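You operate a simulated robot arm through the tools that you are given. There is no shell and no other tool. Be economical: measure what you need, move in short steps, check, and stop when the job is done.

Carry out the task below with a simulated robot arm. There is one attempt and no reset: what you move stays moved.

## Task
Press the blue log key two times. Then switch the call switch of station three on. Then press the test button two times. Then take the blue filter on the top of the grey cabinet and put it away on the top of the end bench. Then put one of the pale blocks from the top of the grey cabinet on the black small steel tray there. Then take the muffler from the top of the grey cabinet and put it on the top of the short bench. Then fetch the plastic spacer from the top of the short bench and set it in the grey parts tray there. Then press the white key of the harness tester three times. Then press the orange key of the capacitor tester three times. Then put the blue label on the top of the frame bench away on the top of the far cart. Then put the blue regulator on the top of the end bench away on the top of the short bench. Then open the left drawer of the engine bench, take the grey hose box and put it in the inside of the left drawer of the engine bench, then shut the drawer. Then take the right bearing and put it on top of the teal plugs box. Then put the left bearing on the top of the engine bench away on the top of the end bench. Then open the right drawer of the tool bench. The order counts. Set down upright: pale block, muffler.

It is judged by the outcome, as a careful person would: the job done as asked, and still so three seconds after it is handed in. It fails if anything else is knocked over, pushed out of place, dropped, spilled or broken.

## Robot
A 7-joint arm with a vacuum gripper on a trunk, on a base that drives. Base frame: it is fixed to the floor where the robot stands at the start and does not move with it; the origin is under the middle of the robot, x ahead of it, y to its left, z up; the surface under the hand at the start is at about z = 920. Lengths are in mm, angles in rad, forces in N, time in s.
With the tool pointing down near the work surface it reaches from about 100 to 800 mm from the robot's upright axis, wherever it stands. Its first joint turns from -2.897 to 2.897 rad. Places, roughly: blue filter (5x4x4 cm) [-6200, -3300, 900]; blue label [-6250, 750, 750]; blue log key [500, 0, 900]; blue regulator [-7000, -8000, 750]; call switch of station three [-3700, -3200, 700]; grey hose box [-7000, -8500, 1000]; grey parts tray (24x18x6 cm) [-6100, -2000, 900]; inside of the left drawer of the engine bench [-6800, -7600, 700]; left bearing (5x5x3 cm) [-6700, -7400, 900]; left drawer of the engine bench [-6700, -7600, 700]; muffler (15x8x9 cm) [-6300, -2800, 900]; orange key of the capacitor tester [-6300, -1700, 900]; pale block (6x8x10 cm) [-6100, -2900, 900]; plastic spacer (6x6x5 cm) [-6200, -2200, 900]; right bearing (5x5x3 cm) [-6600, -8200, 900]; right drawer of the tool bench [-5400, -3000, 800]; small steel tray (14x9x3 cm) [-6100, -3100, 900]; teal plugs box [-7000, -9000, 1000]; test button [-5300, -2100, 900]; top of the end bench [-6900, -8600, 800]; top of the far cart [-4600, -8500, 800]; top of the short bench [-6300, -2000, 800]; white key of the harness tester [-6300, -1900, 900]. Payload 1.88 kg.
Tool frame: the origin (TCP) lies in the middle of the cups' lips, and z points out of the cups. The gripper has 1 cup of 32 mm across, covering 32 by 32 mm (tool x, y); the bellows give 14 mm. With the vacuum on, a cup seals on a smooth face that it is pressed against (1 to 4 N); it does not hold porous or soft things. The pull reaches 41 N.
Orientation is that of the tool frame in the base frame, as [roll, pitch, yaw] about the fixed x, y, z axes, in that order (R = Rz(yaw) Ry(pitch) Rx(roll)). With the cups facing straight down, the tool's x points along the base's -x, its y along +y and its z along -z.

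## Interface
- The arm moves only by the tool play_rows. Its argument "commands" is a list of rows, each a list of 7 numbers: the vacuum: 1 switches it on, -1 off, then the shift along the base's x, y, z in units of 40 mm (1.0 is 40 mm), then the turn, a rotation vector about the base's x, y, z in units of 8 degrees (1.0 is 8 degrees). In form: [[vac, tx, ty, tz, ax, ay, az], ...]. A call has 1 to 20 rows; each row shifts and turns the commanded pose from where the row before left it. A call with a number of a shift or a turn outside -1 to 1 is refused whole. Rows are played at 5 a second. More than 50 mm and 0.15 rad between two rows, or a gripper value outside its range, and nothing of the call is played. Where a pose cannot be reached the arm comes as near as it can. A force on the tool above 40 N (or 10 N above the force at the start of the call, whichever is more), or a blocked arm, ends the call early, and 0.2 s more pass. The pull builds up within a second once a cup has sealed. Time passes only in rows, and 0.2 s behind the last, so rows that do not move give it time. The reply holds the time, the measured pose of the TCP, the force on the tool along the base axes and the pull of the vacuum, in the units named above and with some noise, with the torque about the TCP (base axes, N m) and any sound that the robot's microphone picked up, and new pictures: "views" is both (left out), scene, wrist or none.
- Cameras (640 x 400 px; columns grow to the right, rows downward): "scene" is now at [30, 160.4, 1535.9]; the picture's right is [-0.04, -1.00, 0.00], its down [-0.54, 0.02, -0.84] and it looks along [0.84, -0.04, -0.55] (base axes); focal length 254 px, centre (320, 200). "wrist" rides on the gripper at [82, 14, -216] in the tool frame; the picture's right is [-0.17, 0.99, 0.00], its down [-0.91, -0.15, -0.37] and it looks along [-0.37, -0.06, 0.93] (tool axes); focal length 243 px, centre (320, 200). There is no depth. A picture from a camera that has moved, and an enlarged one, comes with that camera's place and axes in the base frame and with its lens.
- move_column(by): slides the trunk up (or, below 0, down) by that many mm; the arm and the scene camera ride with it, the base frame stays. It gives what a move gives, with no picture.
- steer(legs): drives the robot by 1 to 6 legs, each [ahead, left, turn to the left] in mm, mm and rad, along the robot's own axes; the way and the turn of a leg run together, so that a leg with both is an arc; at most 1500 mm and 3.142 rad a leg. The arm and the cameras ride along, it lands a little off, and it stops where it bumps. It gives what a move gives, and a new picture of the scene camera.
- head_to(pan, tilt): turns the head with the scene camera to pan (to the left, within 2.705 rad either way) and tilt (down, from -0.506 to 1.204), counted from straight ahead of the robot. It gives what a move gives, and a new picture of the scene camera.
- zoom(camera, box): a new picture of the part [left, top, right, bottom] of that camera's present view, enlarged. No time passes.
- close_job(): hands the job in; it is judged then, once.

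Go step by step. Nothing tells you exact positions but the pictures and the camera data: compare them with the known pose of the tool, close in by small moves and look again before you grip or let go. The budget is 588 turns and 360 pictures, counting those below and the enlarged ones. Unless the task says otherwise, let go and move clear before handing in.

The tools are called after "Request:" as name(argument=value, ...) on one line, values as JSON. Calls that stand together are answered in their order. play_rows: Moves the arm, as the interface text tells. Its arguments: {"type":"object","properties":{"commands":{"type":"array","items":{"type":"array","items":{"type":"number"}}},"views":{"type":"string","enum":["both","scene","wrist","none"]}},"required":["commands"]} The other tools are called the same way: move_column (by) slides the trunk up or down; steer (legs) drives the base; head_to (pan, tilt) turns the head that bears the scene camera; zoom (camera, box) takes an enlarged picture of a part of a camera's view; close_job () hands the job in.

At the start:

```text
clock: 0.0
tool_pos: [455.6, 145.9, 1227.7]
tool_rot: [-3.14, -0.001, 3.14]
force: [1.0, 0.3, -0.1]
moment: [-0.02, 0.01, -0.05]
pull: 0.1
trunk travel left (down, up): [-475.0, 115.0]
robot x, y, heading: [-1.5, 1.0, -0.002]
head pan, tilt: [-0.044, 0.576]
```

scene: 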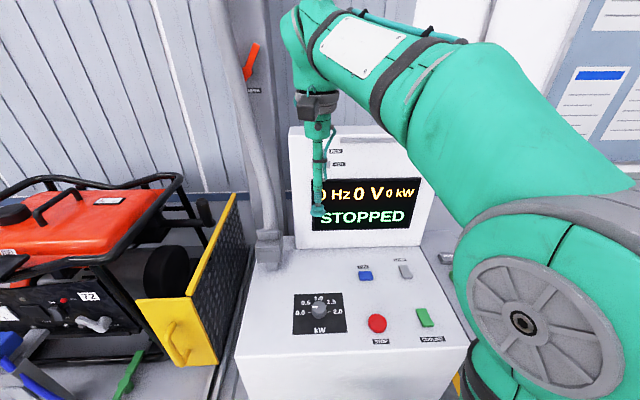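
wrist: 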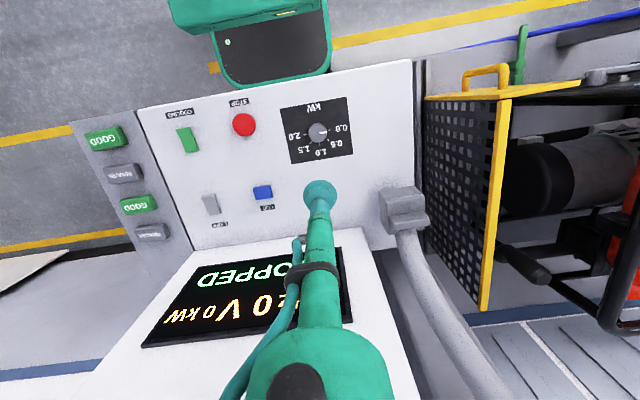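

The blue log key shows in both pictures and triangulates to about (535, 0, 935). I'll move above it and look again.

Request:
play_rows(commands=[[-1, 0.4, -0.72, -0.75, 0, 0, 0], [-1, 0.4, -0.72, -0.75, 0, 0, 0], [-1, 0.4, -0.72, -0.75, 0, 0, 0], [-1, 0.4, -0.72, -0.75, 0, 0, 0], [-1, 0.4, -0.72, -0.75, 0, 0, 0], [-1, 0, 0, 0, 0, 0, 0]])

Request:
zoom(camera="scene", box=[240, 220, 480, 370])

```text
clock: 1.4
tool_pos: [533.7, -0.2, 1076.1]
tool_rot: [3.141, 0.0, 3.141]
force: [-0.2, -0.5, -0.4]
moment: [0.02, 0.01, 0.0]
pull: 0.0
trunk travel left (down, up): [-475.0, 115.0]
robot x, y, heading: [2.7, 0.5, 0.004]
head pan, tilt: [-0.044, 0.576]
camera scene: at [30.3, 160.2, 1535.9], right [-0.04, -1.0, 0.0], down [-0.55, 0.02, -0.84], along [0.84, -0.04, -0.55], focal length 254 px, centre (320, 200)
camera wrist: at [452.1, 13.1, 1290.8], right [0.17, 0.99, 0.0], down [0.91, -0.15, 0.37], along [0.37, -0.06, -0.93], focal length 243 px, centre (320, 200)
```

scene: 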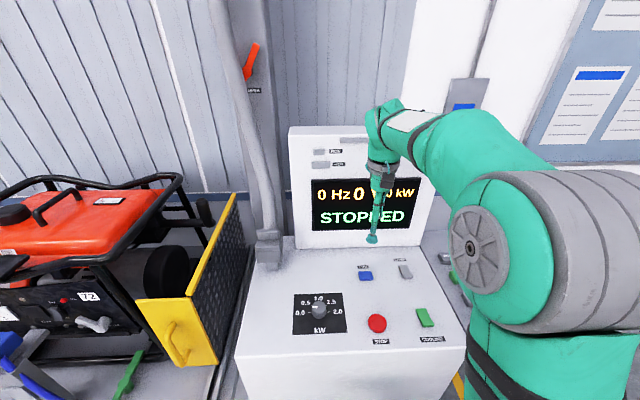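
wrist: 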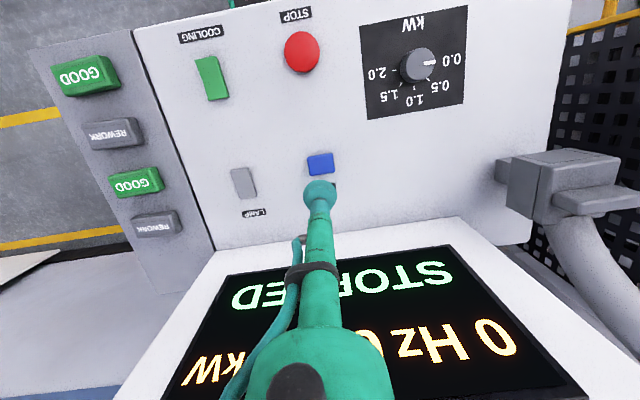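

```text
2.67 times, centred on (360, 295) of scene
camera zoom: at [30.3, 160.2, 1535.9], right [-0.04, -1.0, 0.0], down [-0.55, 0.02, -0.84], along [0.84, -0.04, -0.55], focal length 678 px, centre (213, -53)
```

zoom: 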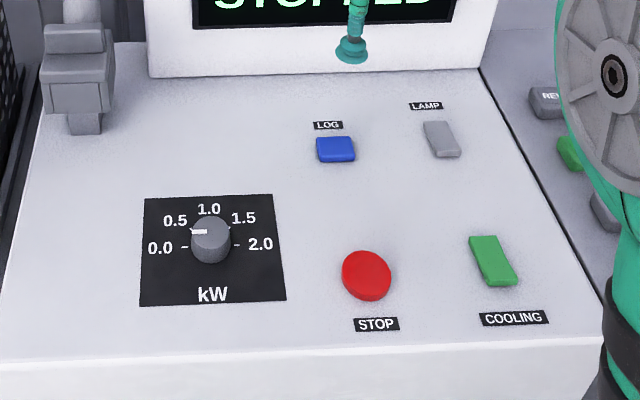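

Refined the log key's top to (536, -1, 933). Descending to just above it, then pressing gently.

Request:
play_rows(commands=[[-1, 0.05, 0, -1, 0, 0, 0], [-1, 0, 0, -1, 0, 0, 0], [-1, 0, 0, -1, 0, 0, 0], [-1, 0, 0, -0.3, 0, 0, 0], [-1, 0, 0, -0.2, 0, 0, 0], [-1, 0, 0, -0.1, 0, 0, 0]])

```text
clock: 2.8
tool_pos: [537.0, 1.7, 933.3]
tool_rot: [-3.141, -0.001, -3.141]
force: [-0.7, -0.4, 0.7]
moment: [-0.03, 0.01, -0.01]
pull: 0.0
trunk travel left (down, up): [-475.0, 115.0]
robot x, y, heading: [-0.3, 2.1, 0.003]
head pan, tilt: [-0.044, 0.576]
camera scene: at [30.0, 160.4, 1535.9], right [-0.04, -1.0, 0.0], down [-0.54, 0.02, -0.84], along [0.84, -0.04, -0.55], focal length 254 px, centre (320, 200)
camera wrist: at [454.6, 15.3, 1148.9], right [0.17, 0.99, 0.0], down [0.91, -0.15, 0.37], along [0.37, -0.06, -0.93], focal length 243 px, centre (320, 200)
```

scene: 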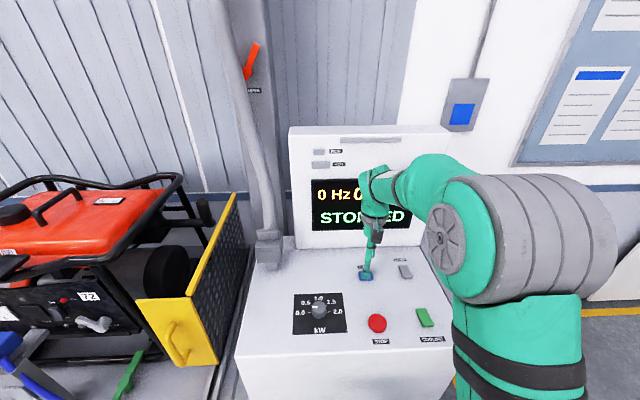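
wrist: 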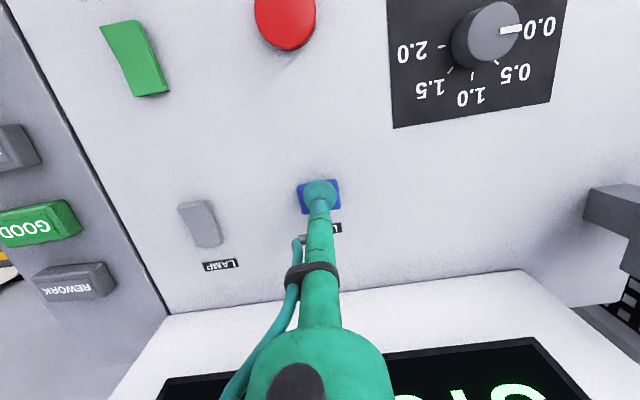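

The cup is just above the key and centred. Pressing in small steps.

Request:
play_rows(commands=[[-1, 0, 0, -0.1, 0, 0, 0], [-1, 0, 0, -0.1, 0, 0, 0]], views="none")

```text
clock: 3.4
tool_pos: [537.6, 0.9, 925.8]
tool_rot: [3.141, 0.003, 3.141]
force: [0.8, 0.7, 0.7]
moment: [0.01, -0.02, 0.0]
pull: 0.1
trunk travel left (down, up): [-475.0, 115.0]
robot x, y, heading: [-7.1, -1.1, -0.004]
head pan, tilt: [-0.044, 0.576]
```

Request:
play_rows(commands=[[-1, 0, 0, -0.1, 0, 0, 0], [-1, 0, 0, -0.1, 0, 0, 0]], views="none")

```text
clock: 4.0
tool_pos: [536.8, 2.6, 917.7]
tool_rot: [3.141, 0.002, 3.141]
force: [0.5, -0.5, 2.5]
moment: [0.02, 0.01, 0.04]
pull: 0.0
trunk travel left (down, up): [-475.0, 115.0]
robot x, y, heading: [0.1, -2.2, -0.004]
head pan, tilt: [-0.044, 0.576]
heard: click
```

One click was heard, so I'll lift clear and press again.

Request:
play_rows(commands=[[-1, 0, 0, 0.25, 0, 0, 0], [-1, 0, 0, 0.25, 0, 0, 0], [-1, 0, 0, 0, 0, 0, 0]], views="none")

Request:
play_rows(commands=[[-1, 0, 0, -0.25, 0, 0, 0], [-1, 0, 0, -0.15, 0, 0, 0], [-1, 0, 0, -0.1, 0, 0, 0], [-1, 0, 0, 0, 0, 0, 0]], views="none")

Request:
play_rows(commands=[[-1, 0, 0, 0.5, 0, 0, 0], [-1, 0, 0, 1, 0, 0, 0], [-1, 0, 0, 1, 0, 0, 0], [-1, -0.5, 0, 1, 0, 0, 0], [-1, -1, 0, 1, 0, 0, 0], [-1, -1, 0, 1, 0, 0, 0], [-1, -1, 0, 1, 0, 0, 0]])

```text
clock: 4.8
tool_pos: [536.3, 1.3, 938.4]
tool_rot: [3.141, -0.001, -3.141]
force: [0.9, -0.2, -0.4]
moment: [0.0, -0.03, 0.02]
pull: 0.0
trunk travel left (down, up): [-475.0, 115.0]
robot x, y, heading: [-2.1, -6.4, -0.004]
head pan, tilt: [-0.044, 0.576]
```

```text
clock: 5.8
tool_pos: [536.8, 3.1, 917.5]
tool_rot: [-3.14, 0.001, -3.141]
force: [0.6, -0.7, 4.4]
moment: [-0.01, 0.01, -0.01]
pull: 0.0
trunk travel left (down, up): [-475.0, 115.0]
robot x, y, heading: [-2.1, 2.8, -0.002]
head pan, tilt: [-0.044, 0.576]
heard: click
```

```text
refused: row 5 steps farther than a row can; nothing moved
```

Two clicks so far, each registered. Lifting and folding the arm in for travel.

Request:
play_rows(commands=[[-1, 0, 0, 0.5, 0, 0, 0], [-1, 0, 0, 1, 0, 0, 0], [-1, 0, 0, 1, 0, 0, 0], [-1, -0.5, 0, 1, 0, 0, 0], [-1, -0.8, 0, 0.9, 0, 0, 0], [-1, -0.8, 0, 0.9, 0, 0, 0], [-1, -0.8, 0, 0.9, 0, 0, 0], [-1, -1, 0, 0.5, 0, 0, 0], [-1, -1, 0, 0.5, 0, 0, 0]])

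Request:
head_to(pan=-2.0, tilt=0.2)

Request:
head_to(pan=2.6, tilt=0.2)

```text
clock: 7.8
tool_pos: [342.1, 2.0, 1205.4]
tool_rot: [3.14, 0.001, 3.141]
force: [0.6, 0.1, 1.2]
moment: [-0.01, 0.04, 0.03]
pull: 0.1
trunk travel left (down, up): [-475.0, 115.0]
robot x, y, heading: [3.0, -1.8, -0.003]
head pan, tilt: [-0.044, 0.576]
camera scene: at [29.9, 160.4, 1535.9], right [-0.04, -1.0, 0.0], down [-0.54, 0.02, -0.84], along [0.84, -0.04, -0.55], focal length 254 px, centre (320, 200)
camera wrist: at [260.5, 14.6, 1421.5], right [0.17, 0.99, 0.0], down [0.91, -0.15, 0.37], along [0.37, -0.06, -0.93], focal length 243 px, centre (320, 200)
```

scene: 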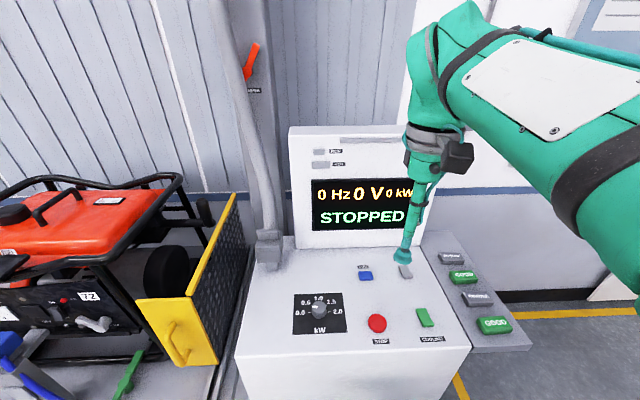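
wrist: 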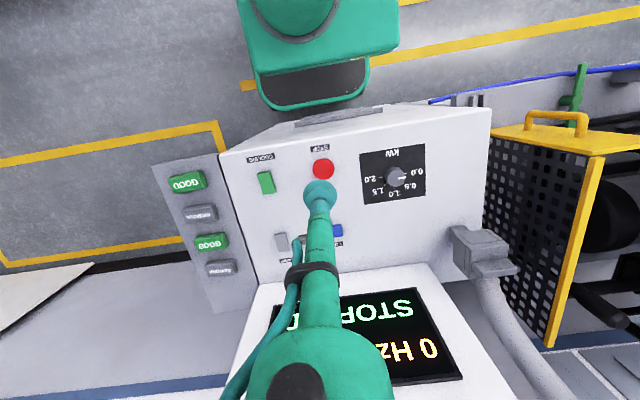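

```text
clock: 9.7
tool_pos: [343.6, 0.3, 1205.4]
tool_rot: [-3.141, 0.0, -3.141]
force: [-1.6, 0.5, -0.5]
moment: [0.01, 0.0, -0.01]
pull: 0.1
trunk travel left (down, up): [-475.0, 115.0]
robot x, y, heading: [-5.2, -0.5, 0.002]
head pan, tilt: [-2.0, 0.201]
camera scene: at [-97.8, 79.5, 1570.6], right [-0.91, 0.42, 0.0], down [0.08, 0.18, -0.98], along [-0.41, -0.89, -0.2], focal length 254 px, centre (320, 200)
```

scene: 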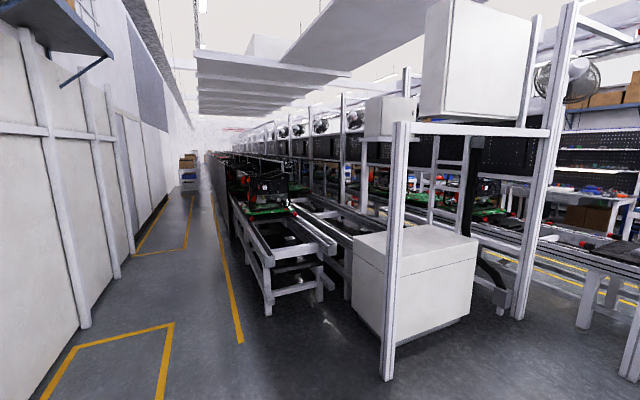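

```text
clock: 13.4
tool_pos: [342.9, 0.5, 1207.0]
tool_rot: [3.141, -0.001, 3.142]
force: [0.5, 0.2, -0.2]
moment: [0.01, 0.0, 0.01]
pull: 0.1
trunk travel left (down, up): [-475.0, 115.0]
robot x, y, heading: [3.8, 1.1, 0.002]
head pan, tilt: [2.601, 0.201]
camera scene: at [-138.9, 212.3, 1570.6], right [0.52, 0.86, 0.0], down [0.17, -0.1, -0.98], along [-0.84, 0.51, -0.2], focal length 254 px, centre (320, 200)
```

scene: 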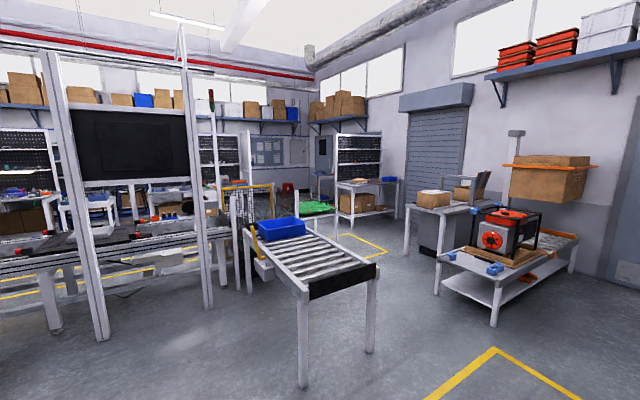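

The hall has assembly lines running along -y. I need to see what lies behind (toward -x) to pick a route.

Request:
head_to(pan=-2.6, tilt=0.25)

Request:
steer(legs=[[-300, 0, 0], [0, 0, 1.57]])

```text
clock: 17.4
tool_pos: [343.1, 2.1, 1204.7]
tool_rot: [3.14, 0.0, -3.141]
force: [0.5, -0.6, 0.6]
moment: [0.01, -0.05, -0.02]
pull: 0.1
trunk travel left (down, up): [-475.0, 115.0]
robot x, y, heading: [3.5, -1.7, -0.004]
head pan, tilt: [-2.601, 0.25]
camera scene: at [-139.1, 116.1, 1566.0], right [-0.52, 0.86, 0.0], down [0.21, 0.13, -0.97], along [-0.83, -0.5, -0.25], focal length 254 px, centre (320, 200)
```

scene: 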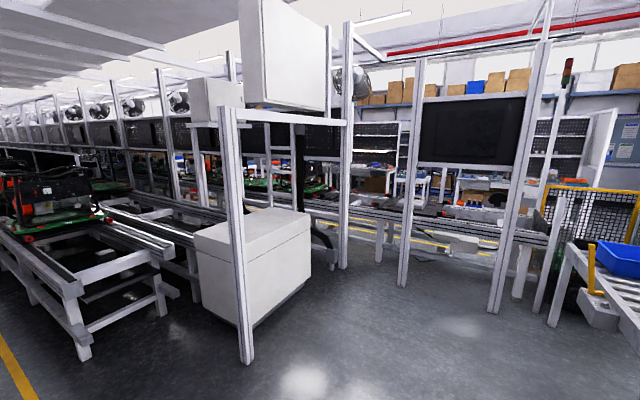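

```text
clock: 23.4
tool_pos: [-313.3, 343.0, 1206.7]
tool_rot: [-3.14, 0.0, -1.531]
force: [-0.3, -0.3, -0.6]
moment: [0.02, 0.03, 0.01]
pull: 0.2
trunk travel left (down, up): [-475.0, 115.0]
robot x, y, heading: [-298.0, -2.0, 1.61]
head pan, tilt: [-2.601, 0.25]
camera scene: at [-408.7, -144.4, 1566.0], right [-0.84, -0.55, 0.0], down [-0.14, 0.21, -0.97], along [0.53, -0.81, -0.25], focal length 254 px, centre (320, 200)
```

scene: 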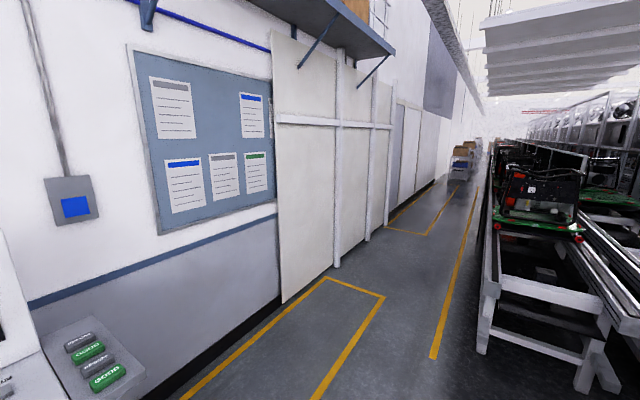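

Now facing +y. I'll look toward -x to see the gap past the roller conveyor.

Request:
head_to(pan=1.1, tilt=0.2)

Request:
head_to(pan=2.0, tilt=0.2)

```text
clock: 26.5
tool_pos: [-314.1, 342.7, 1206.7]
tool_rot: [3.141, 0.001, -1.531]
force: [0.4, -0.3, -0.9]
moment: [-0.01, 0.0, 0.01]
pull: 0.0
trunk travel left (down, up): [-475.0, 115.0]
robot x, y, heading: [-298.3, 0.4, 1.609]
head pan, tilt: [1.1, 0.201]
camera scene: at [-544.7, -27.4, 1570.6], right [0.42, 0.91, 0.0], down [0.18, -0.08, -0.98], along [-0.89, 0.41, -0.2], focal length 254 px, centre (320, 200)
```

scene: 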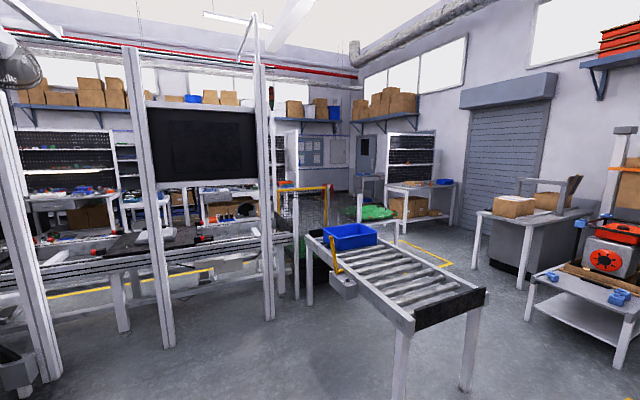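

```text
clock: 27.7
tool_pos: [-313.7, 342.2, 1205.9]
tool_rot: [3.141, 0.001, -1.531]
force: [-0.8, -0.3, -0.2]
moment: [-0.02, 0.01, -0.03]
pull: 0.0
trunk travel left (down, up): [-475.0, 115.0]
robot x, y, heading: [-297.7, -4.0, 1.611]
head pan, tilt: [2.0, 0.201]
camera scene: at [-543.1, -108.4, 1570.6], right [-0.45, 0.89, 0.0], down [0.18, 0.09, -0.98], along [-0.87, -0.44, -0.2], focal length 254 px, centre (320, 200)
```

scene: 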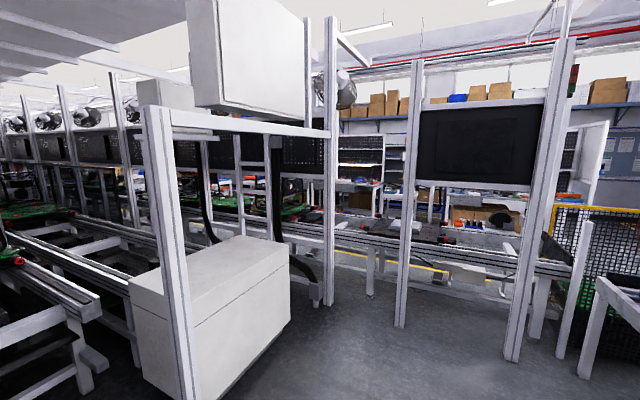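

The way round goes north of the roller conveyor at y≈2000. I'll drive +y, then turn to face -x.

Request:
steer(legs=[[1000, 0, 0], [1000, 0, 0], [0, 0, 1.53]])

Request:
head_to(pan=0.15, tilt=0.3)

```text
clock: 41.5
tool_pos: [-745.0, 2002.8, 1205.9]
tool_rot: [-3.141, 0.0, 0.033]
force: [-0.8, 1.3, 0.2]
moment: [-0.01, -0.02, -0.03]
pull: 0.0
trunk travel left (down, up): [-475.0, 115.0]
robot x, y, heading: [-402.8, 2012.8, -3.108]
head pan, tilt: [2.0, 0.201]
camera scene: at [-294.1, 1770.9, 1570.6], right [-0.9, -0.45, 0.0], down [-0.09, 0.18, -0.98], along [0.44, -0.88, -0.2], focal length 254 px, centre (320, 200)
```

scene: 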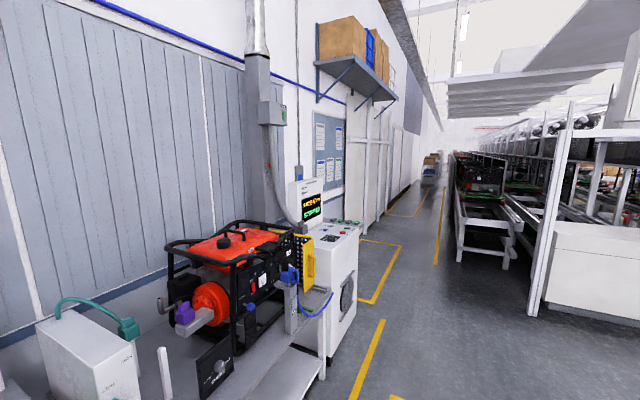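

```text
clock: 43.3
tool_pos: [-745.7, 2002.7, 1206.0]
tool_rot: [3.141, 0.0, 0.032]
force: [0.0, -0.1, 0.7]
moment: [-0.03, 0.02, 0.0]
pull: 0.1
trunk travel left (down, up): [-475.0, 115.0]
robot x, y, heading: [-404.2, 2017.1, -3.113]
head pan, tilt: [0.15, 0.3]
camera scene: at [-427.4, 1837.2, 1561.3], right [-0.18, 0.98, 0.0], down [0.29, 0.05, -0.96], along [-0.94, -0.17, -0.3], focal length 254 px, centre (320, 200)
```

scene: 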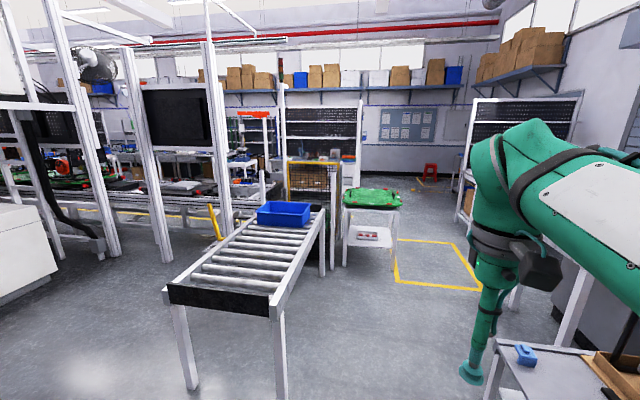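

Passage seen: I'll go ahead at y≈2000, then over the yellow rectangle between the green cart and the right-hand benches.

Request:
steer(legs=[[1500, 0, 0]])

Request:
head_to(pan=-0.3, tilt=0.5)

```text
clock: 50.7
tool_pos: [-2242.3, 1928.4, 1205.5]
tool_rot: [3.141, 0.0, 0.055]
force: [-0.2, -0.7, 0.3]
moment: [0.03, 0.05, -0.04]
pull: 0.1
trunk travel left (down, up): [-475.0, 115.0]
robot x, y, heading: [-1901.1, 1948.9, -3.089]
head pan, tilt: [0.15, 0.3]
camera scene: at [-1921.0, 1769.5, 1561.3], right [-0.21, 0.98, 0.0], down [0.29, 0.06, -0.96], along [-0.94, -0.2, -0.3], focal length 254 px, centre (320, 200)
```

scene: 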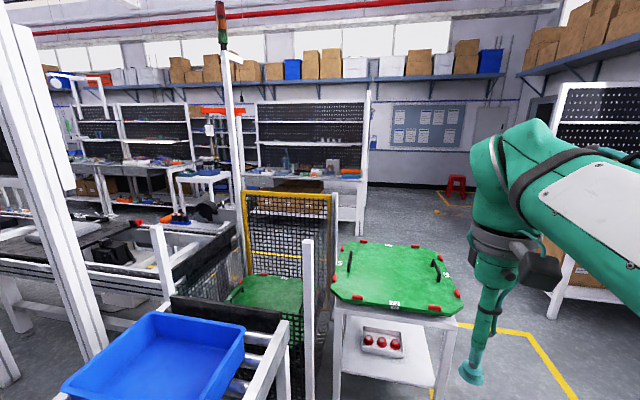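

```text
clock: 51.6
tool_pos: [-2242.5, 1929.1, 1205.7]
tool_rot: [3.141, 0.0, 0.055]
force: [-0.6, -0.3, -0.1]
moment: [0.0, 0.03, 0.01]
pull: 0.0
trunk travel left (down, up): [-475.0, 115.0]
robot x, y, heading: [-1899.8, 1947.4, -3.086]
head pan, tilt: [-0.3, 0.499]
camera scene: at [-1918.0, 1810.5, 1542.9], right [0.24, 0.97, 0.0], down [0.46, -0.12, -0.88], along [-0.85, 0.21, -0.48], focal length 254 px, centre (320, 200)
```

scene: 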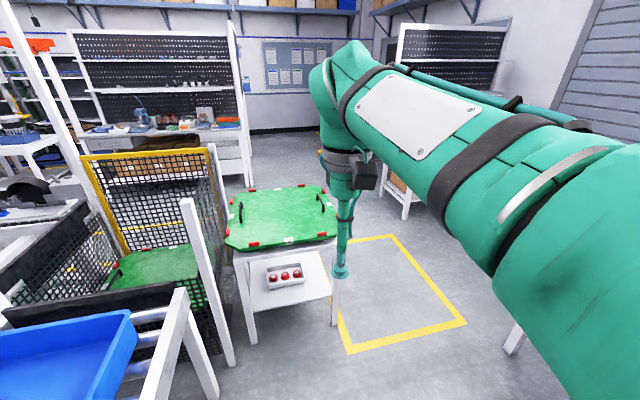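

Clear floor over the yellow rectangle (bench front is at y≈3200). Driving through and then turning to face -y down the aisle.

Request:
steer(legs=[[700, -800, 0], [1500, 0, 0], [0, 0, 1.5]])

Request:
head_to(pan=0.0, tilt=0.3)

```text
clock: 67.8
tool_pos: [-4173.3, 2229.0, 1205.2]
tool_rot: [-3.141, -0.001, 1.573]
force: [0.4, 0.0, 0.2]
moment: [0.0, 0.0, 0.03]
pull: 0.2
trunk travel left (down, up): [-475.0, 115.0]
robot x, y, heading: [-4177.3, 2572.9, -1.571]
head pan, tilt: [-0.3, 0.499]
camera scene: at [-4036.8, 2545.3, 1542.9], right [-0.96, 0.29, 0.0], down [0.14, 0.46, -0.88], along [-0.26, -0.84, -0.48], focal length 254 px, centre (320, 200)
```

scene: 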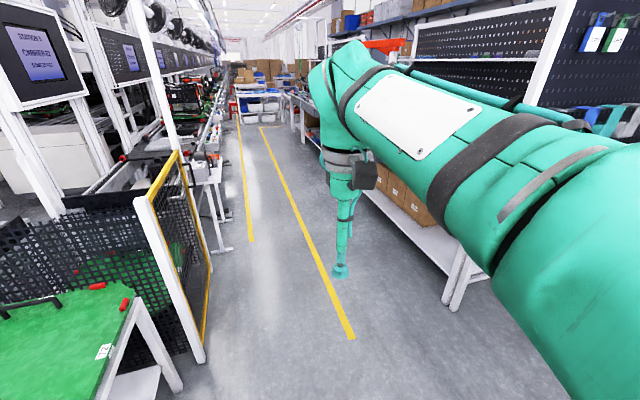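

```text
clock: 68.6
tool_pos: [-4173.2, 2227.7, 1205.3]
tool_rot: [-3.141, -0.002, 1.572]
force: [0.3, -0.3, 0.4]
moment: [-0.01, 0.0, 0.04]
pull: 0.1
trunk travel left (down, up): [-475.0, 115.0]
robot x, y, heading: [-4174.0, 2571.2, -1.57]
head pan, tilt: [0.0, 0.3]
camera scene: at [-4010.0, 2538.9, 1561.3], right [-1.0, 0.0, 0.0], down [0.0, 0.3, -0.96], along [0.0, -0.96, -0.3], focal length 254 px, centre (320, 200)
```

scene: 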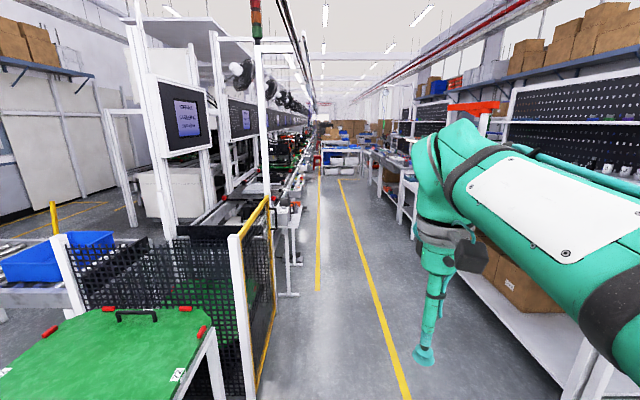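

The aisle lane runs at x≈-4000 to -4530. I'll drive down it to y≈-2900, near station three.

Request:
steer(legs=[[1500, 0, 0], [1500, 0, 0], [1500, 0, 0]])

Request:
head_to(pan=0.6, tilt=0.4)

```text
clock: 88.2
tool_pos: [-3989.1, -1867.1, 1204.4]
tool_rot: [3.141, -0.004, 1.73]
force: [0.1, -0.4, -1.2]
moment: [-0.03, 0.04, 0.0]
pull: 0.0
trunk travel left (down, up): [-475.0, 115.0]
robot x, y, heading: [-4046.2, -1525.2, -1.415]
head pan, tilt: [0.0, 0.3]
stopped in leg 3: the robot was blocked; the commanded pose is now the measured one
camera scene: at [-3875.9, -1535.2, 1561.2], right [-0.99, -0.16, 0.0], down [-0.05, 0.29, -0.96], along [0.15, -0.94, -0.3], focal length 254 px, centre (320, 200)
```

scene: 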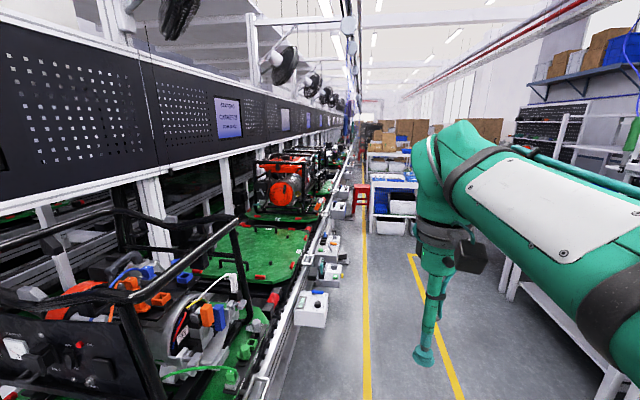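

```text
clock: 89.2
tool_pos: [-3989.5, -1866.2, 1205.1]
tool_rot: [-3.141, -0.003, 1.728]
force: [0.3, -0.6, 0.7]
moment: [0.0, 0.01, -0.01]
pull: 0.0
trunk travel left (down, up): [-475.0, 115.0]
robot x, y, heading: [-4045.5, -1526.7, -1.415]
head pan, tilt: [0.6, 0.4]
camera scene: at [-3827.3, -1510.7, 1552.1], right [-0.73, -0.69, 0.0], down [-0.27, 0.28, -0.92], along [0.63, -0.67, -0.39], focal length 254 px, centre (320, 200)
```

scene: 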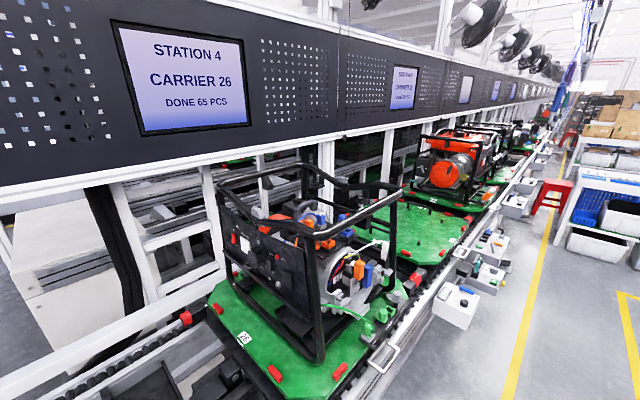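

I drifted left and bumped the line's edge. I'll strafe away, square up, and correct the heading more often.

Request:
steer(legs=[[0, -280, 0], [0, 0, -0.17]])

Request:
head_to(pan=1.0, tilt=0.6)

```text
clock: 91.8
tool_pos: [-4324.0, -1914.7, 1204.3]
tool_rot: [3.141, -0.005, 1.551]
force: [-0.3, -0.6, -0.1]
moment: [-0.01, 0.02, 0.0]
pull: 0.1
trunk travel left (down, up): [-475.0, 115.0]
robot x, y, heading: [-4319.4, -1577.1, -1.586]
head pan, tilt: [0.6, 0.4]
camera scene: at [-4102.5, -1592.2, 1552.0], right [-0.83, -0.55, 0.0], down [-0.21, 0.32, -0.92], along [0.51, -0.77, -0.39], focal length 254 px, centre (320, 200)
```

scene: 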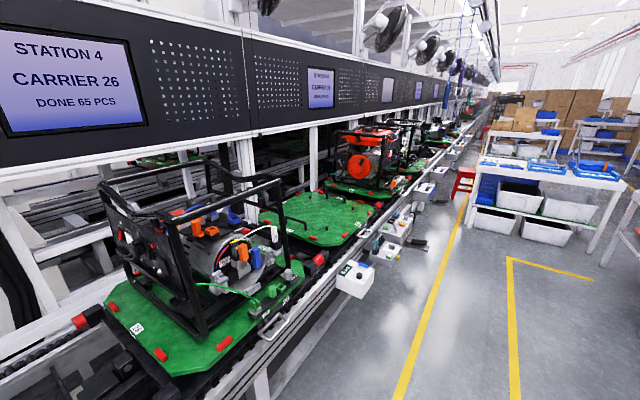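

```text
clock: 92.7
tool_pos: [-4324.4, -1915.0, 1204.4]
tool_rot: [3.14, -0.004, 1.552]
force: [-0.2, -0.3, -0.6]
moment: [0.02, 0.0, 0.03]
pull: 0.1
trunk travel left (down, up): [-475.0, 115.0]
robot x, y, heading: [-4319.8, -1573.3, -1.583]
head pan, tilt: [1.0, 0.6]
camera scene: at [-4080.0, -1564.0, 1533.8], right [-0.56, -0.83, 0.0], down [-0.47, 0.31, -0.83], along [0.69, -0.46, -0.56], focal length 254 px, centre (320, 200)
```

scene: 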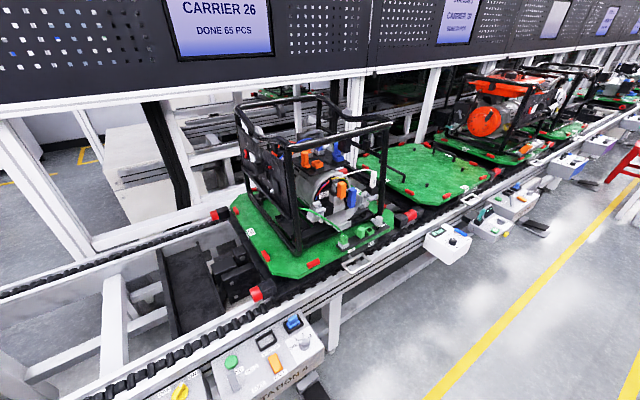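

Station 4's box is at about (-3690, -1650), so station 3 is the next along. I'll drive ahead and look at the boxes there.

Request:
steer(legs=[[1300, 0, 0]])

Request:
head_to(pan=1.1, tilt=0.7)

```text
clock: 99.2
tool_pos: [-4341.0, -3202.1, 1203.7]
tool_rot: [3.14, -0.003, 1.561]
force: [0.6, 0.1, -0.7]
moment: [0.02, 0.02, 0.02]
pull: 0.0
trunk travel left (down, up): [-475.0, 115.0]
robot x, y, heading: [-4339.0, -2857.7, -1.583]
head pan, tilt: [1.0, 0.6]
camera scene: at [-4098.4, -2848.7, 1533.8], right [-0.55, -0.84, 0.0], down [-0.47, 0.31, -0.83], along [0.69, -0.45, -0.56], focal length 254 px, centre (320, 200)
```

scene: 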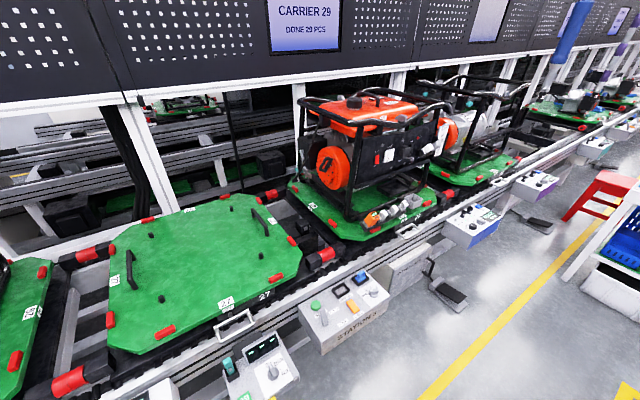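

```text
clock: 99.8
tool_pos: [-4341.0, -3202.3, 1204.7]
tool_rot: [-3.14, -0.004, 1.561]
force: [0.2, 0.5, 0.7]
moment: [-0.01, 0.01, -0.02]
pull: 0.2
trunk travel left (down, up): [-475.0, 115.0]
robot x, y, heading: [-4338.8, -2858.8, -1.58]
head pan, tilt: [1.1, 0.7]
camera scene: at [-4097.0, -2839.6, 1525.2], right [-0.46, -0.89, 0.0], down [-0.57, 0.3, -0.77], along [0.68, -0.36, -0.64], focal length 254 px, centre (320, 200)
```

scene: 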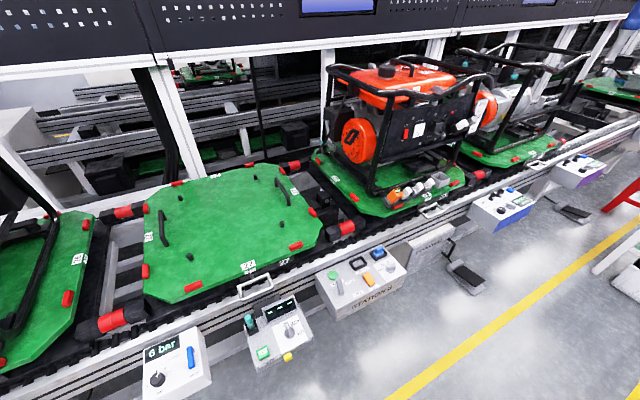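

Request:
zoom(camera="scene", box=[290, 230, 430, 320])

```text
4.44 times, centred on (360, 275) of scene
camera zoom: at [-4097.0, -2839.6, 1525.2], right [-0.46, -0.89, 0.0], down [-0.57, 0.3, -0.77], along [0.68, -0.36, -0.64], focal length 1130 px, centre (142, -133)
```

zoom: 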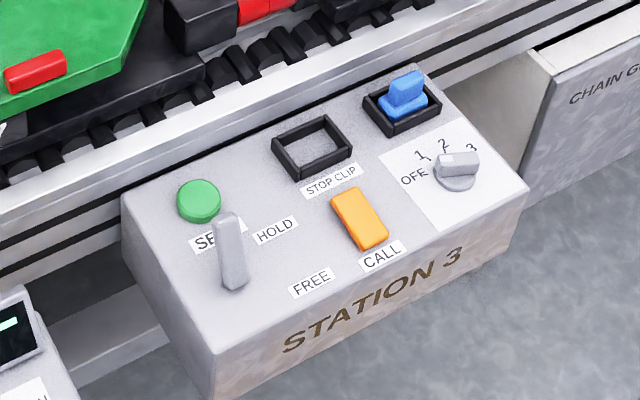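

Station 3's box shows the orange CALL rocker at about (-3727, -3232, 740). I'll turn to face the line and stand in front of it.

Request:
steer(legs=[[0, 0, 1.58], [60, -370, 0]])

Request:
head_to(pan=-0.2, tilt=0.9)

```text
clock: 106.1
tool_pos: [-3939.5, -3237.3, 1204.1]
tool_rot: [-3.14, -0.004, 3.136]
force: [1.1, -0.4, -0.1]
moment: [-0.01, 0.0, 0.0]
pull: 0.0
trunk travel left (down, up): [-475.0, 115.0]
robot x, y, heading: [-4279.4, -3234.4, -0.006]
head pan, tilt: [1.1, 0.7]
camera scene: at [-4300.8, -2995.7, 1525.2], right [0.89, -0.46, 0.0], down [-0.3, -0.57, -0.76], along [0.35, 0.68, -0.64], focal length 254 px, centre (320, 200)
```

scene: 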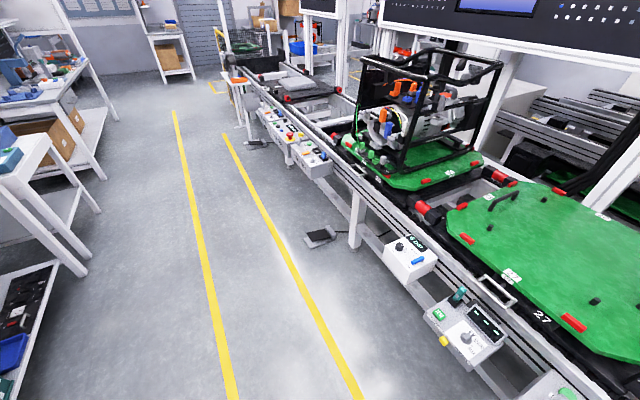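

```text
clock: 107.5
tool_pos: [-3937.9, -3236.4, 1203.9]
tool_rot: [3.141, -0.004, 3.134]
force: [0.4, -0.1, 0.3]
moment: [-0.03, 0.0, 0.02]
pull: 0.1
trunk travel left (down, up): [-475.0, 115.0]
robot x, y, heading: [-4282.2, -3232.9, -0.008]
head pan, tilt: [-0.201, 0.901]
camera scene: at [-4266.0, -3086.7, 1509.0], right [-0.21, -0.98, 0.0], down [-0.77, 0.16, -0.62], along [0.61, -0.13, -0.78], focal length 254 px, centre (320, 200)
```

scene: 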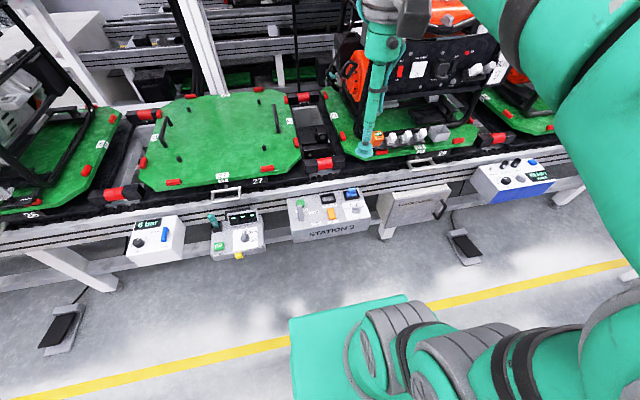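

The CALL rocker triangulates to about (-3710, -3248, 700). I'll lower the trunk and bring the tool above it.

Request:
move_column(by=-200)

Request:
play_rows(commands=[[-1, 0.9, -0.05, -0.6, 0, 0, 0], [-1, 0.9, -0.05, -0.6, 0, 0, 0], [-1, 0.9, -0.05, -0.6, 0, 0, 0], [-1, 0.9, -0.05, -0.6, 0, 0, 0], [-1, 0.9, -0.05, -0.6, 0, 0, 0], [-1, 0.9, -0.05, -0.6, 0, 0, 0], [-1, 0, 0, 0, 0, 0, 0]])

```text
clock: 109.7
tool_pos: [-3938.4, -3237.0, 1004.1]
tool_rot: [-3.139, -0.001, 3.135]
force: [0.1, -0.5, -0.2]
moment: [0.01, -0.01, 0.0]
pull: 0.1
trunk travel left (down, up): [-275.0, 315.0]
robot x, y, heading: [-4284.6, -3237.8, -0.006]
head pan, tilt: [-0.201, 0.901]
```

```text
clock: 111.3
tool_pos: [-3722.2, -3253.3, 859.3]
tool_rot: [3.141, -0.003, 3.133]
force: [0.4, 0.5, -0.8]
moment: [-0.01, 0.0, 0.04]
pull: 0.1
trunk travel left (down, up): [-275.0, 315.0]
robot x, y, heading: [-4282.1, -3234.5, -0.004]
head pan, tilt: [-0.201, 0.901]
camera scene: at [-4265.8, -3086.8, 1309.0], right [-0.21, -0.98, 0.0], down [-0.77, 0.16, -0.62], along [0.61, -0.13, -0.78], focal length 254 px, centre (320, 200)
camera wrist: at [-3804.6, -3238.2, 1076.1], right [0.17, 0.98, 0.0], down [0.91, -0.16, 0.37], along [0.37, -0.06, -0.93], focal length 243 px, centre (320, 200)
```

scene: 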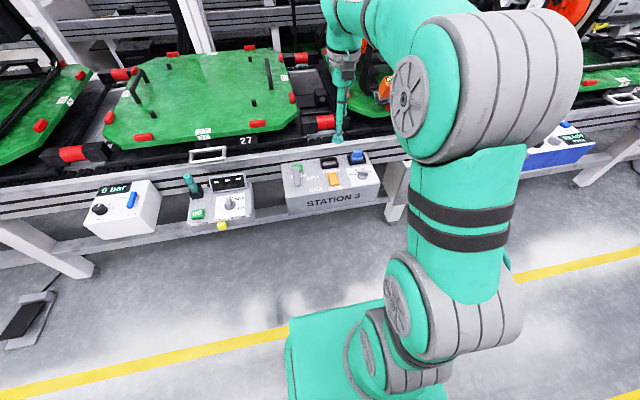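
wrist: 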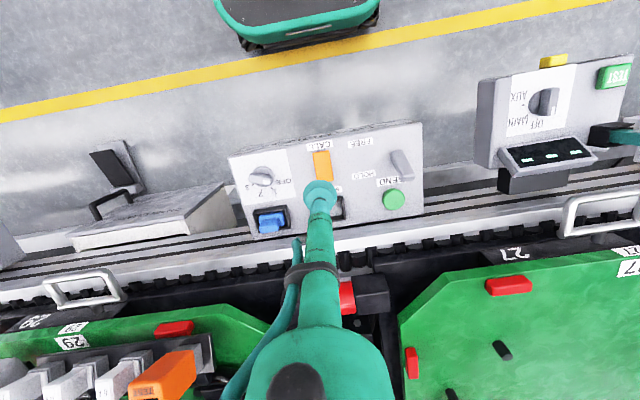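

Request:
zoom(camera="wrist", box=[260, 120, 420, 220])

Request:
zoom(camera="scene", box=[270, 140, 390, 215])

```text
4.00 times, centred on (340, 170) of wrist
camera zoom: at [-3804.6, -3238.2, 1076.1], right [0.17, 0.98, 0.0], down [0.91, -0.16, 0.37], along [0.37, -0.06, -0.93], focal length 970 px, centre (240, 320)
```

zoom: 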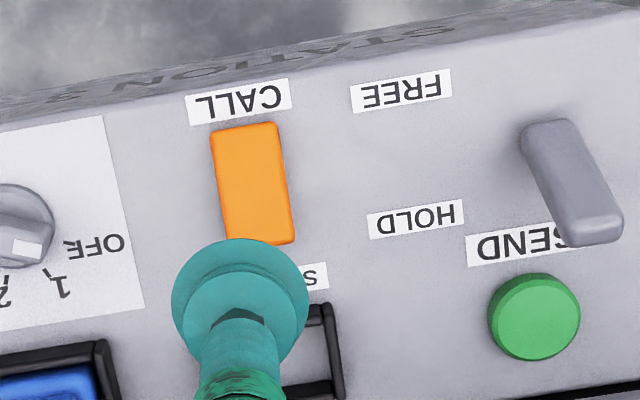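

```text
5.33 times, centred on (330, 178) of scene
camera zoom: at [-4265.8, -3086.8, 1309.0], right [-0.21, -0.98, 0.0], down [-0.77, 0.16, -0.62], along [0.61, -0.13, -0.78], focal length 1356 px, centre (267, 320)
```

zoom: 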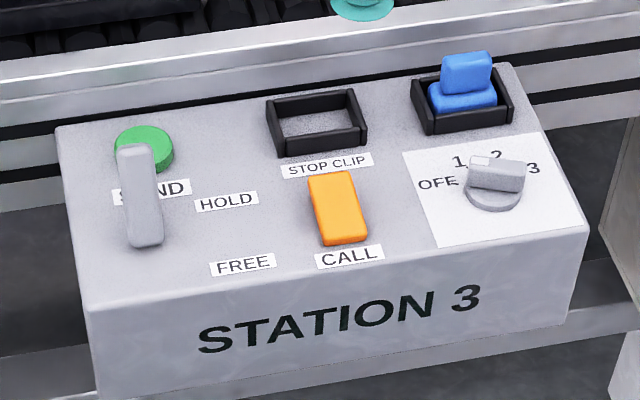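

I need to tell which end of the rocker is raised; taking a tighter zoom.

Request:
zoom(camera="wrist", box=[305, 145, 345, 185])

Request:
zoom(camera="scene", box=[285, 160, 355, 205])

```text
10.00 times, centred on (325, 165) of wrist
camera zoom: at [-3804.6, -3238.2, 1076.1], right [0.17, 0.98, 0.0], down [0.91, -0.16, 0.37], along [0.37, -0.06, -0.93], focal length 2426 px, centre (270, 550)
```

zoom: 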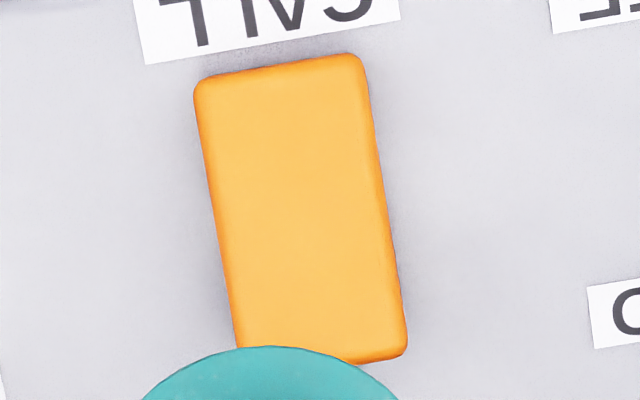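

```text
8.89 times, centred on (320, 182) of scene
camera zoom: at [-4265.8, -3086.8, 1309.0], right [-0.21, -0.98, 0.0], down [-0.77, 0.16, -0.62], along [0.61, -0.13, -0.78], focal length 2261 px, centre (320, 356)
```

zoom: 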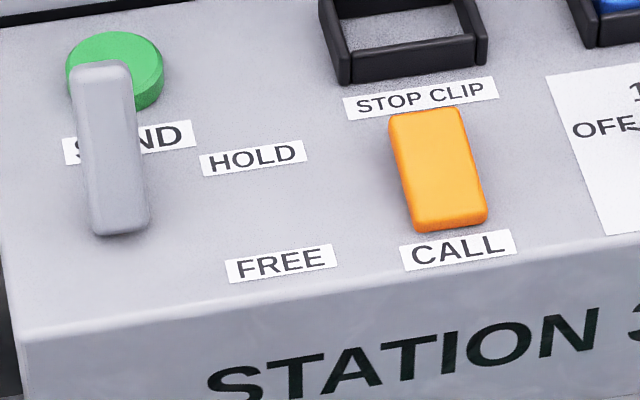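

The far end seems raised. I'll go over the far half of the rocker and press gently.

Request:
play_rows(commands=[[-1, 0.6, 0.07, -0.6, 0, 0, 0], [-1, 0, 0, -1, 0, 0, 0], [-1, 0, 0, -1, 0, 0, 0], [-1, 0, 0, -0.9, 0, 0, 0], [-1, 0, 0, -0.1, 0, 0, 0]])

```text
clock: 112.5
tool_pos: [-3699.8, -3247.9, 714.5]
tool_rot: [3.142, -0.004, 3.135]
force: [-0.7, -0.4, -0.8]
moment: [-0.03, 0.02, -0.01]
pull: 0.1
trunk travel left (down, up): [-275.0, 315.0]
robot x, y, heading: [-4282.3, -3234.3, -0.004]
head pan, tilt: [-0.201, 0.901]
camera scene: at [-4265.9, -3086.8, 1309.0], right [-0.21, -0.98, 0.0], down [-0.77, 0.16, -0.62], along [0.61, -0.13, -0.78], focal length 254 px, centre (320, 200)
camera wrist: at [-3781.6, -3233.3, 930.5], right [0.17, 0.98, 0.0], down [0.91, -0.16, 0.37], along [0.37, -0.06, -0.93], focal length 243 px, centre (320, 200)
```

scene: 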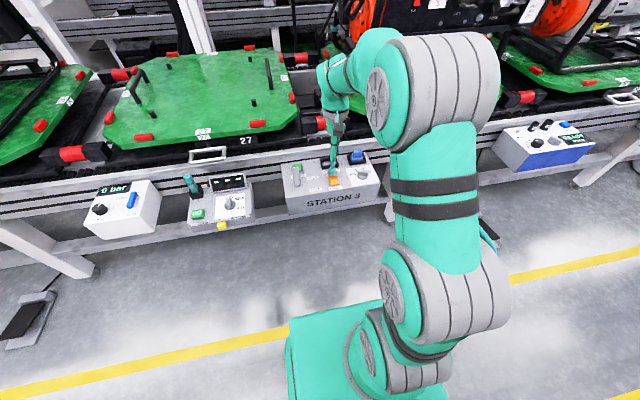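
wrist: 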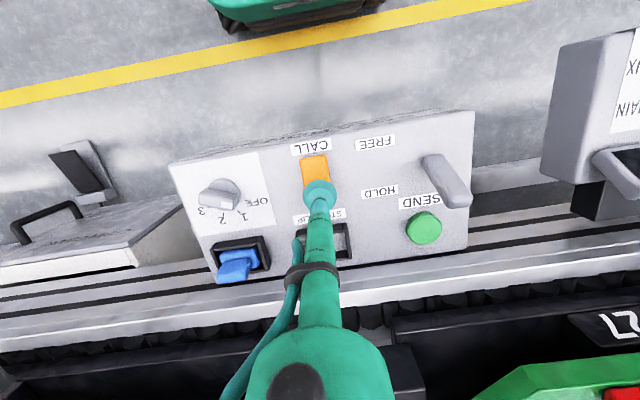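

Request:
zoom(camera="scene", box=[300, 145, 370, 195])

Request:
play_rows(commands=[[-1, 0, 0, -0.1, 0, 0, 0], [-1, 0, 0, -0.1, 0, 0, 0], [-1, 0, 0, -0.1, 0, 0, 0]], views="none")

```text
8.00 times, centred on (335, 170) of scene
camera zoom: at [-4265.9, -3086.8, 1309.0], right [-0.21, -0.98, 0.0], down [-0.77, 0.16, -0.62], along [0.61, -0.13, -0.78], focal length 2035 px, centre (200, 440)
```

zoom: 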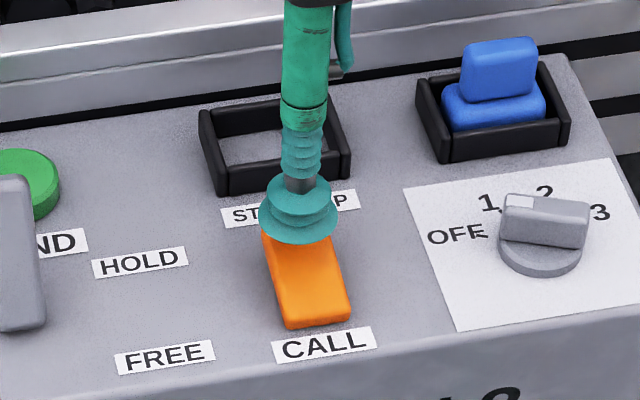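

```text
clock: 113.3
tool_pos: [-3699.3, -3246.4, 703.0]
tool_rot: [3.14, -0.003, 3.134]
force: [-0.4, -0.6, -0.4]
moment: [0.03, 0.03, 0.04]
pull: 0.1
trunk travel left (down, up): [-275.0, 315.0]
robot x, y, heading: [-4284.2, -3233.4, -0.006]
head pan, tilt: [-0.201, 0.901]
```

Request:
play_rows(commands=[[-1, 0, -0.07, -0.1, 0, 0, 0], [-1, 0, 0, -0.1, 0, 0, 0]], views="none")

Request:
zoom(camera="scene", box=[300, 145, 370, 195])

```text
clock: 113.9
tool_pos: [-3699.0, -3248.8, 695.5]
tool_rot: [-3.141, -0.004, 3.136]
force: [0.2, 0.9, 0.2]
moment: [0.01, -0.01, 0.03]
pull: 0.0
trunk travel left (down, up): [-275.0, 315.0]
robot x, y, heading: [-4281.8, -3235.8, -0.011]
head pan, tilt: [-0.201, 0.901]
```

```text
8.00 times, centred on (335, 170) of scene
camera zoom: at [-4266.0, -3086.8, 1309.0], right [-0.21, -0.98, 0.0], down [-0.77, 0.16, -0.62], along [0.61, -0.13, -0.78], focal length 2035 px, centre (200, 440)
```

zoom: 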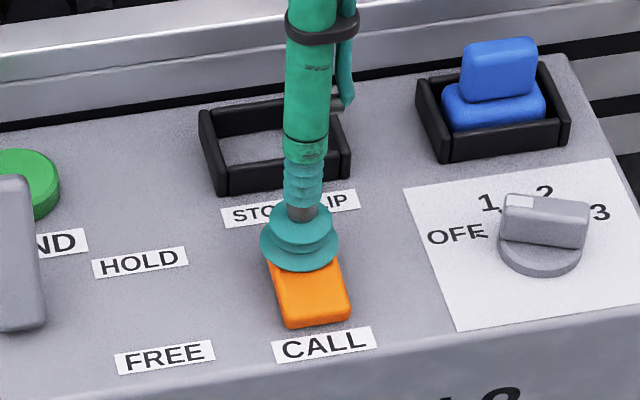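

Request:
play_rows(commands=[[-1, 0.15, -0.05, 0, 0, 0, 0], [-1, 0, 0, -0.1, 0, 0, 0], [-1, 0, 0, -0.1, 0, 0, 0], [-1, 0, 0, 0, 0, 0, 0]], views="none")

Request:
zoom(camera="scene", box=[300, 145, 370, 195])

```text
clock: 114.9
tool_pos: [-3692.3, -3252.2, 687.4]
tool_rot: [3.141, -0.003, 3.134]
force: [1.3, 0.3, 2.3]
moment: [-0.01, 0.03, 0.02]
pull: 0.1
trunk travel left (down, up): [-275.0, 315.0]
robot x, y, heading: [-4280.0, -3236.0, -0.005]
head pan, tilt: [-0.201, 0.901]
```

```text
8.00 times, centred on (335, 170) of scene
camera zoom: at [-4266.0, -3086.8, 1309.0], right [-0.21, -0.98, 0.0], down [-0.77, 0.16, -0.62], along [0.61, -0.13, -0.78], focal length 2035 px, centre (200, 440)
```

zoom: 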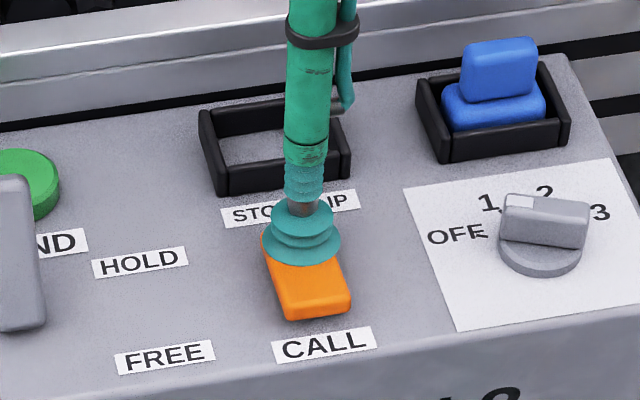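

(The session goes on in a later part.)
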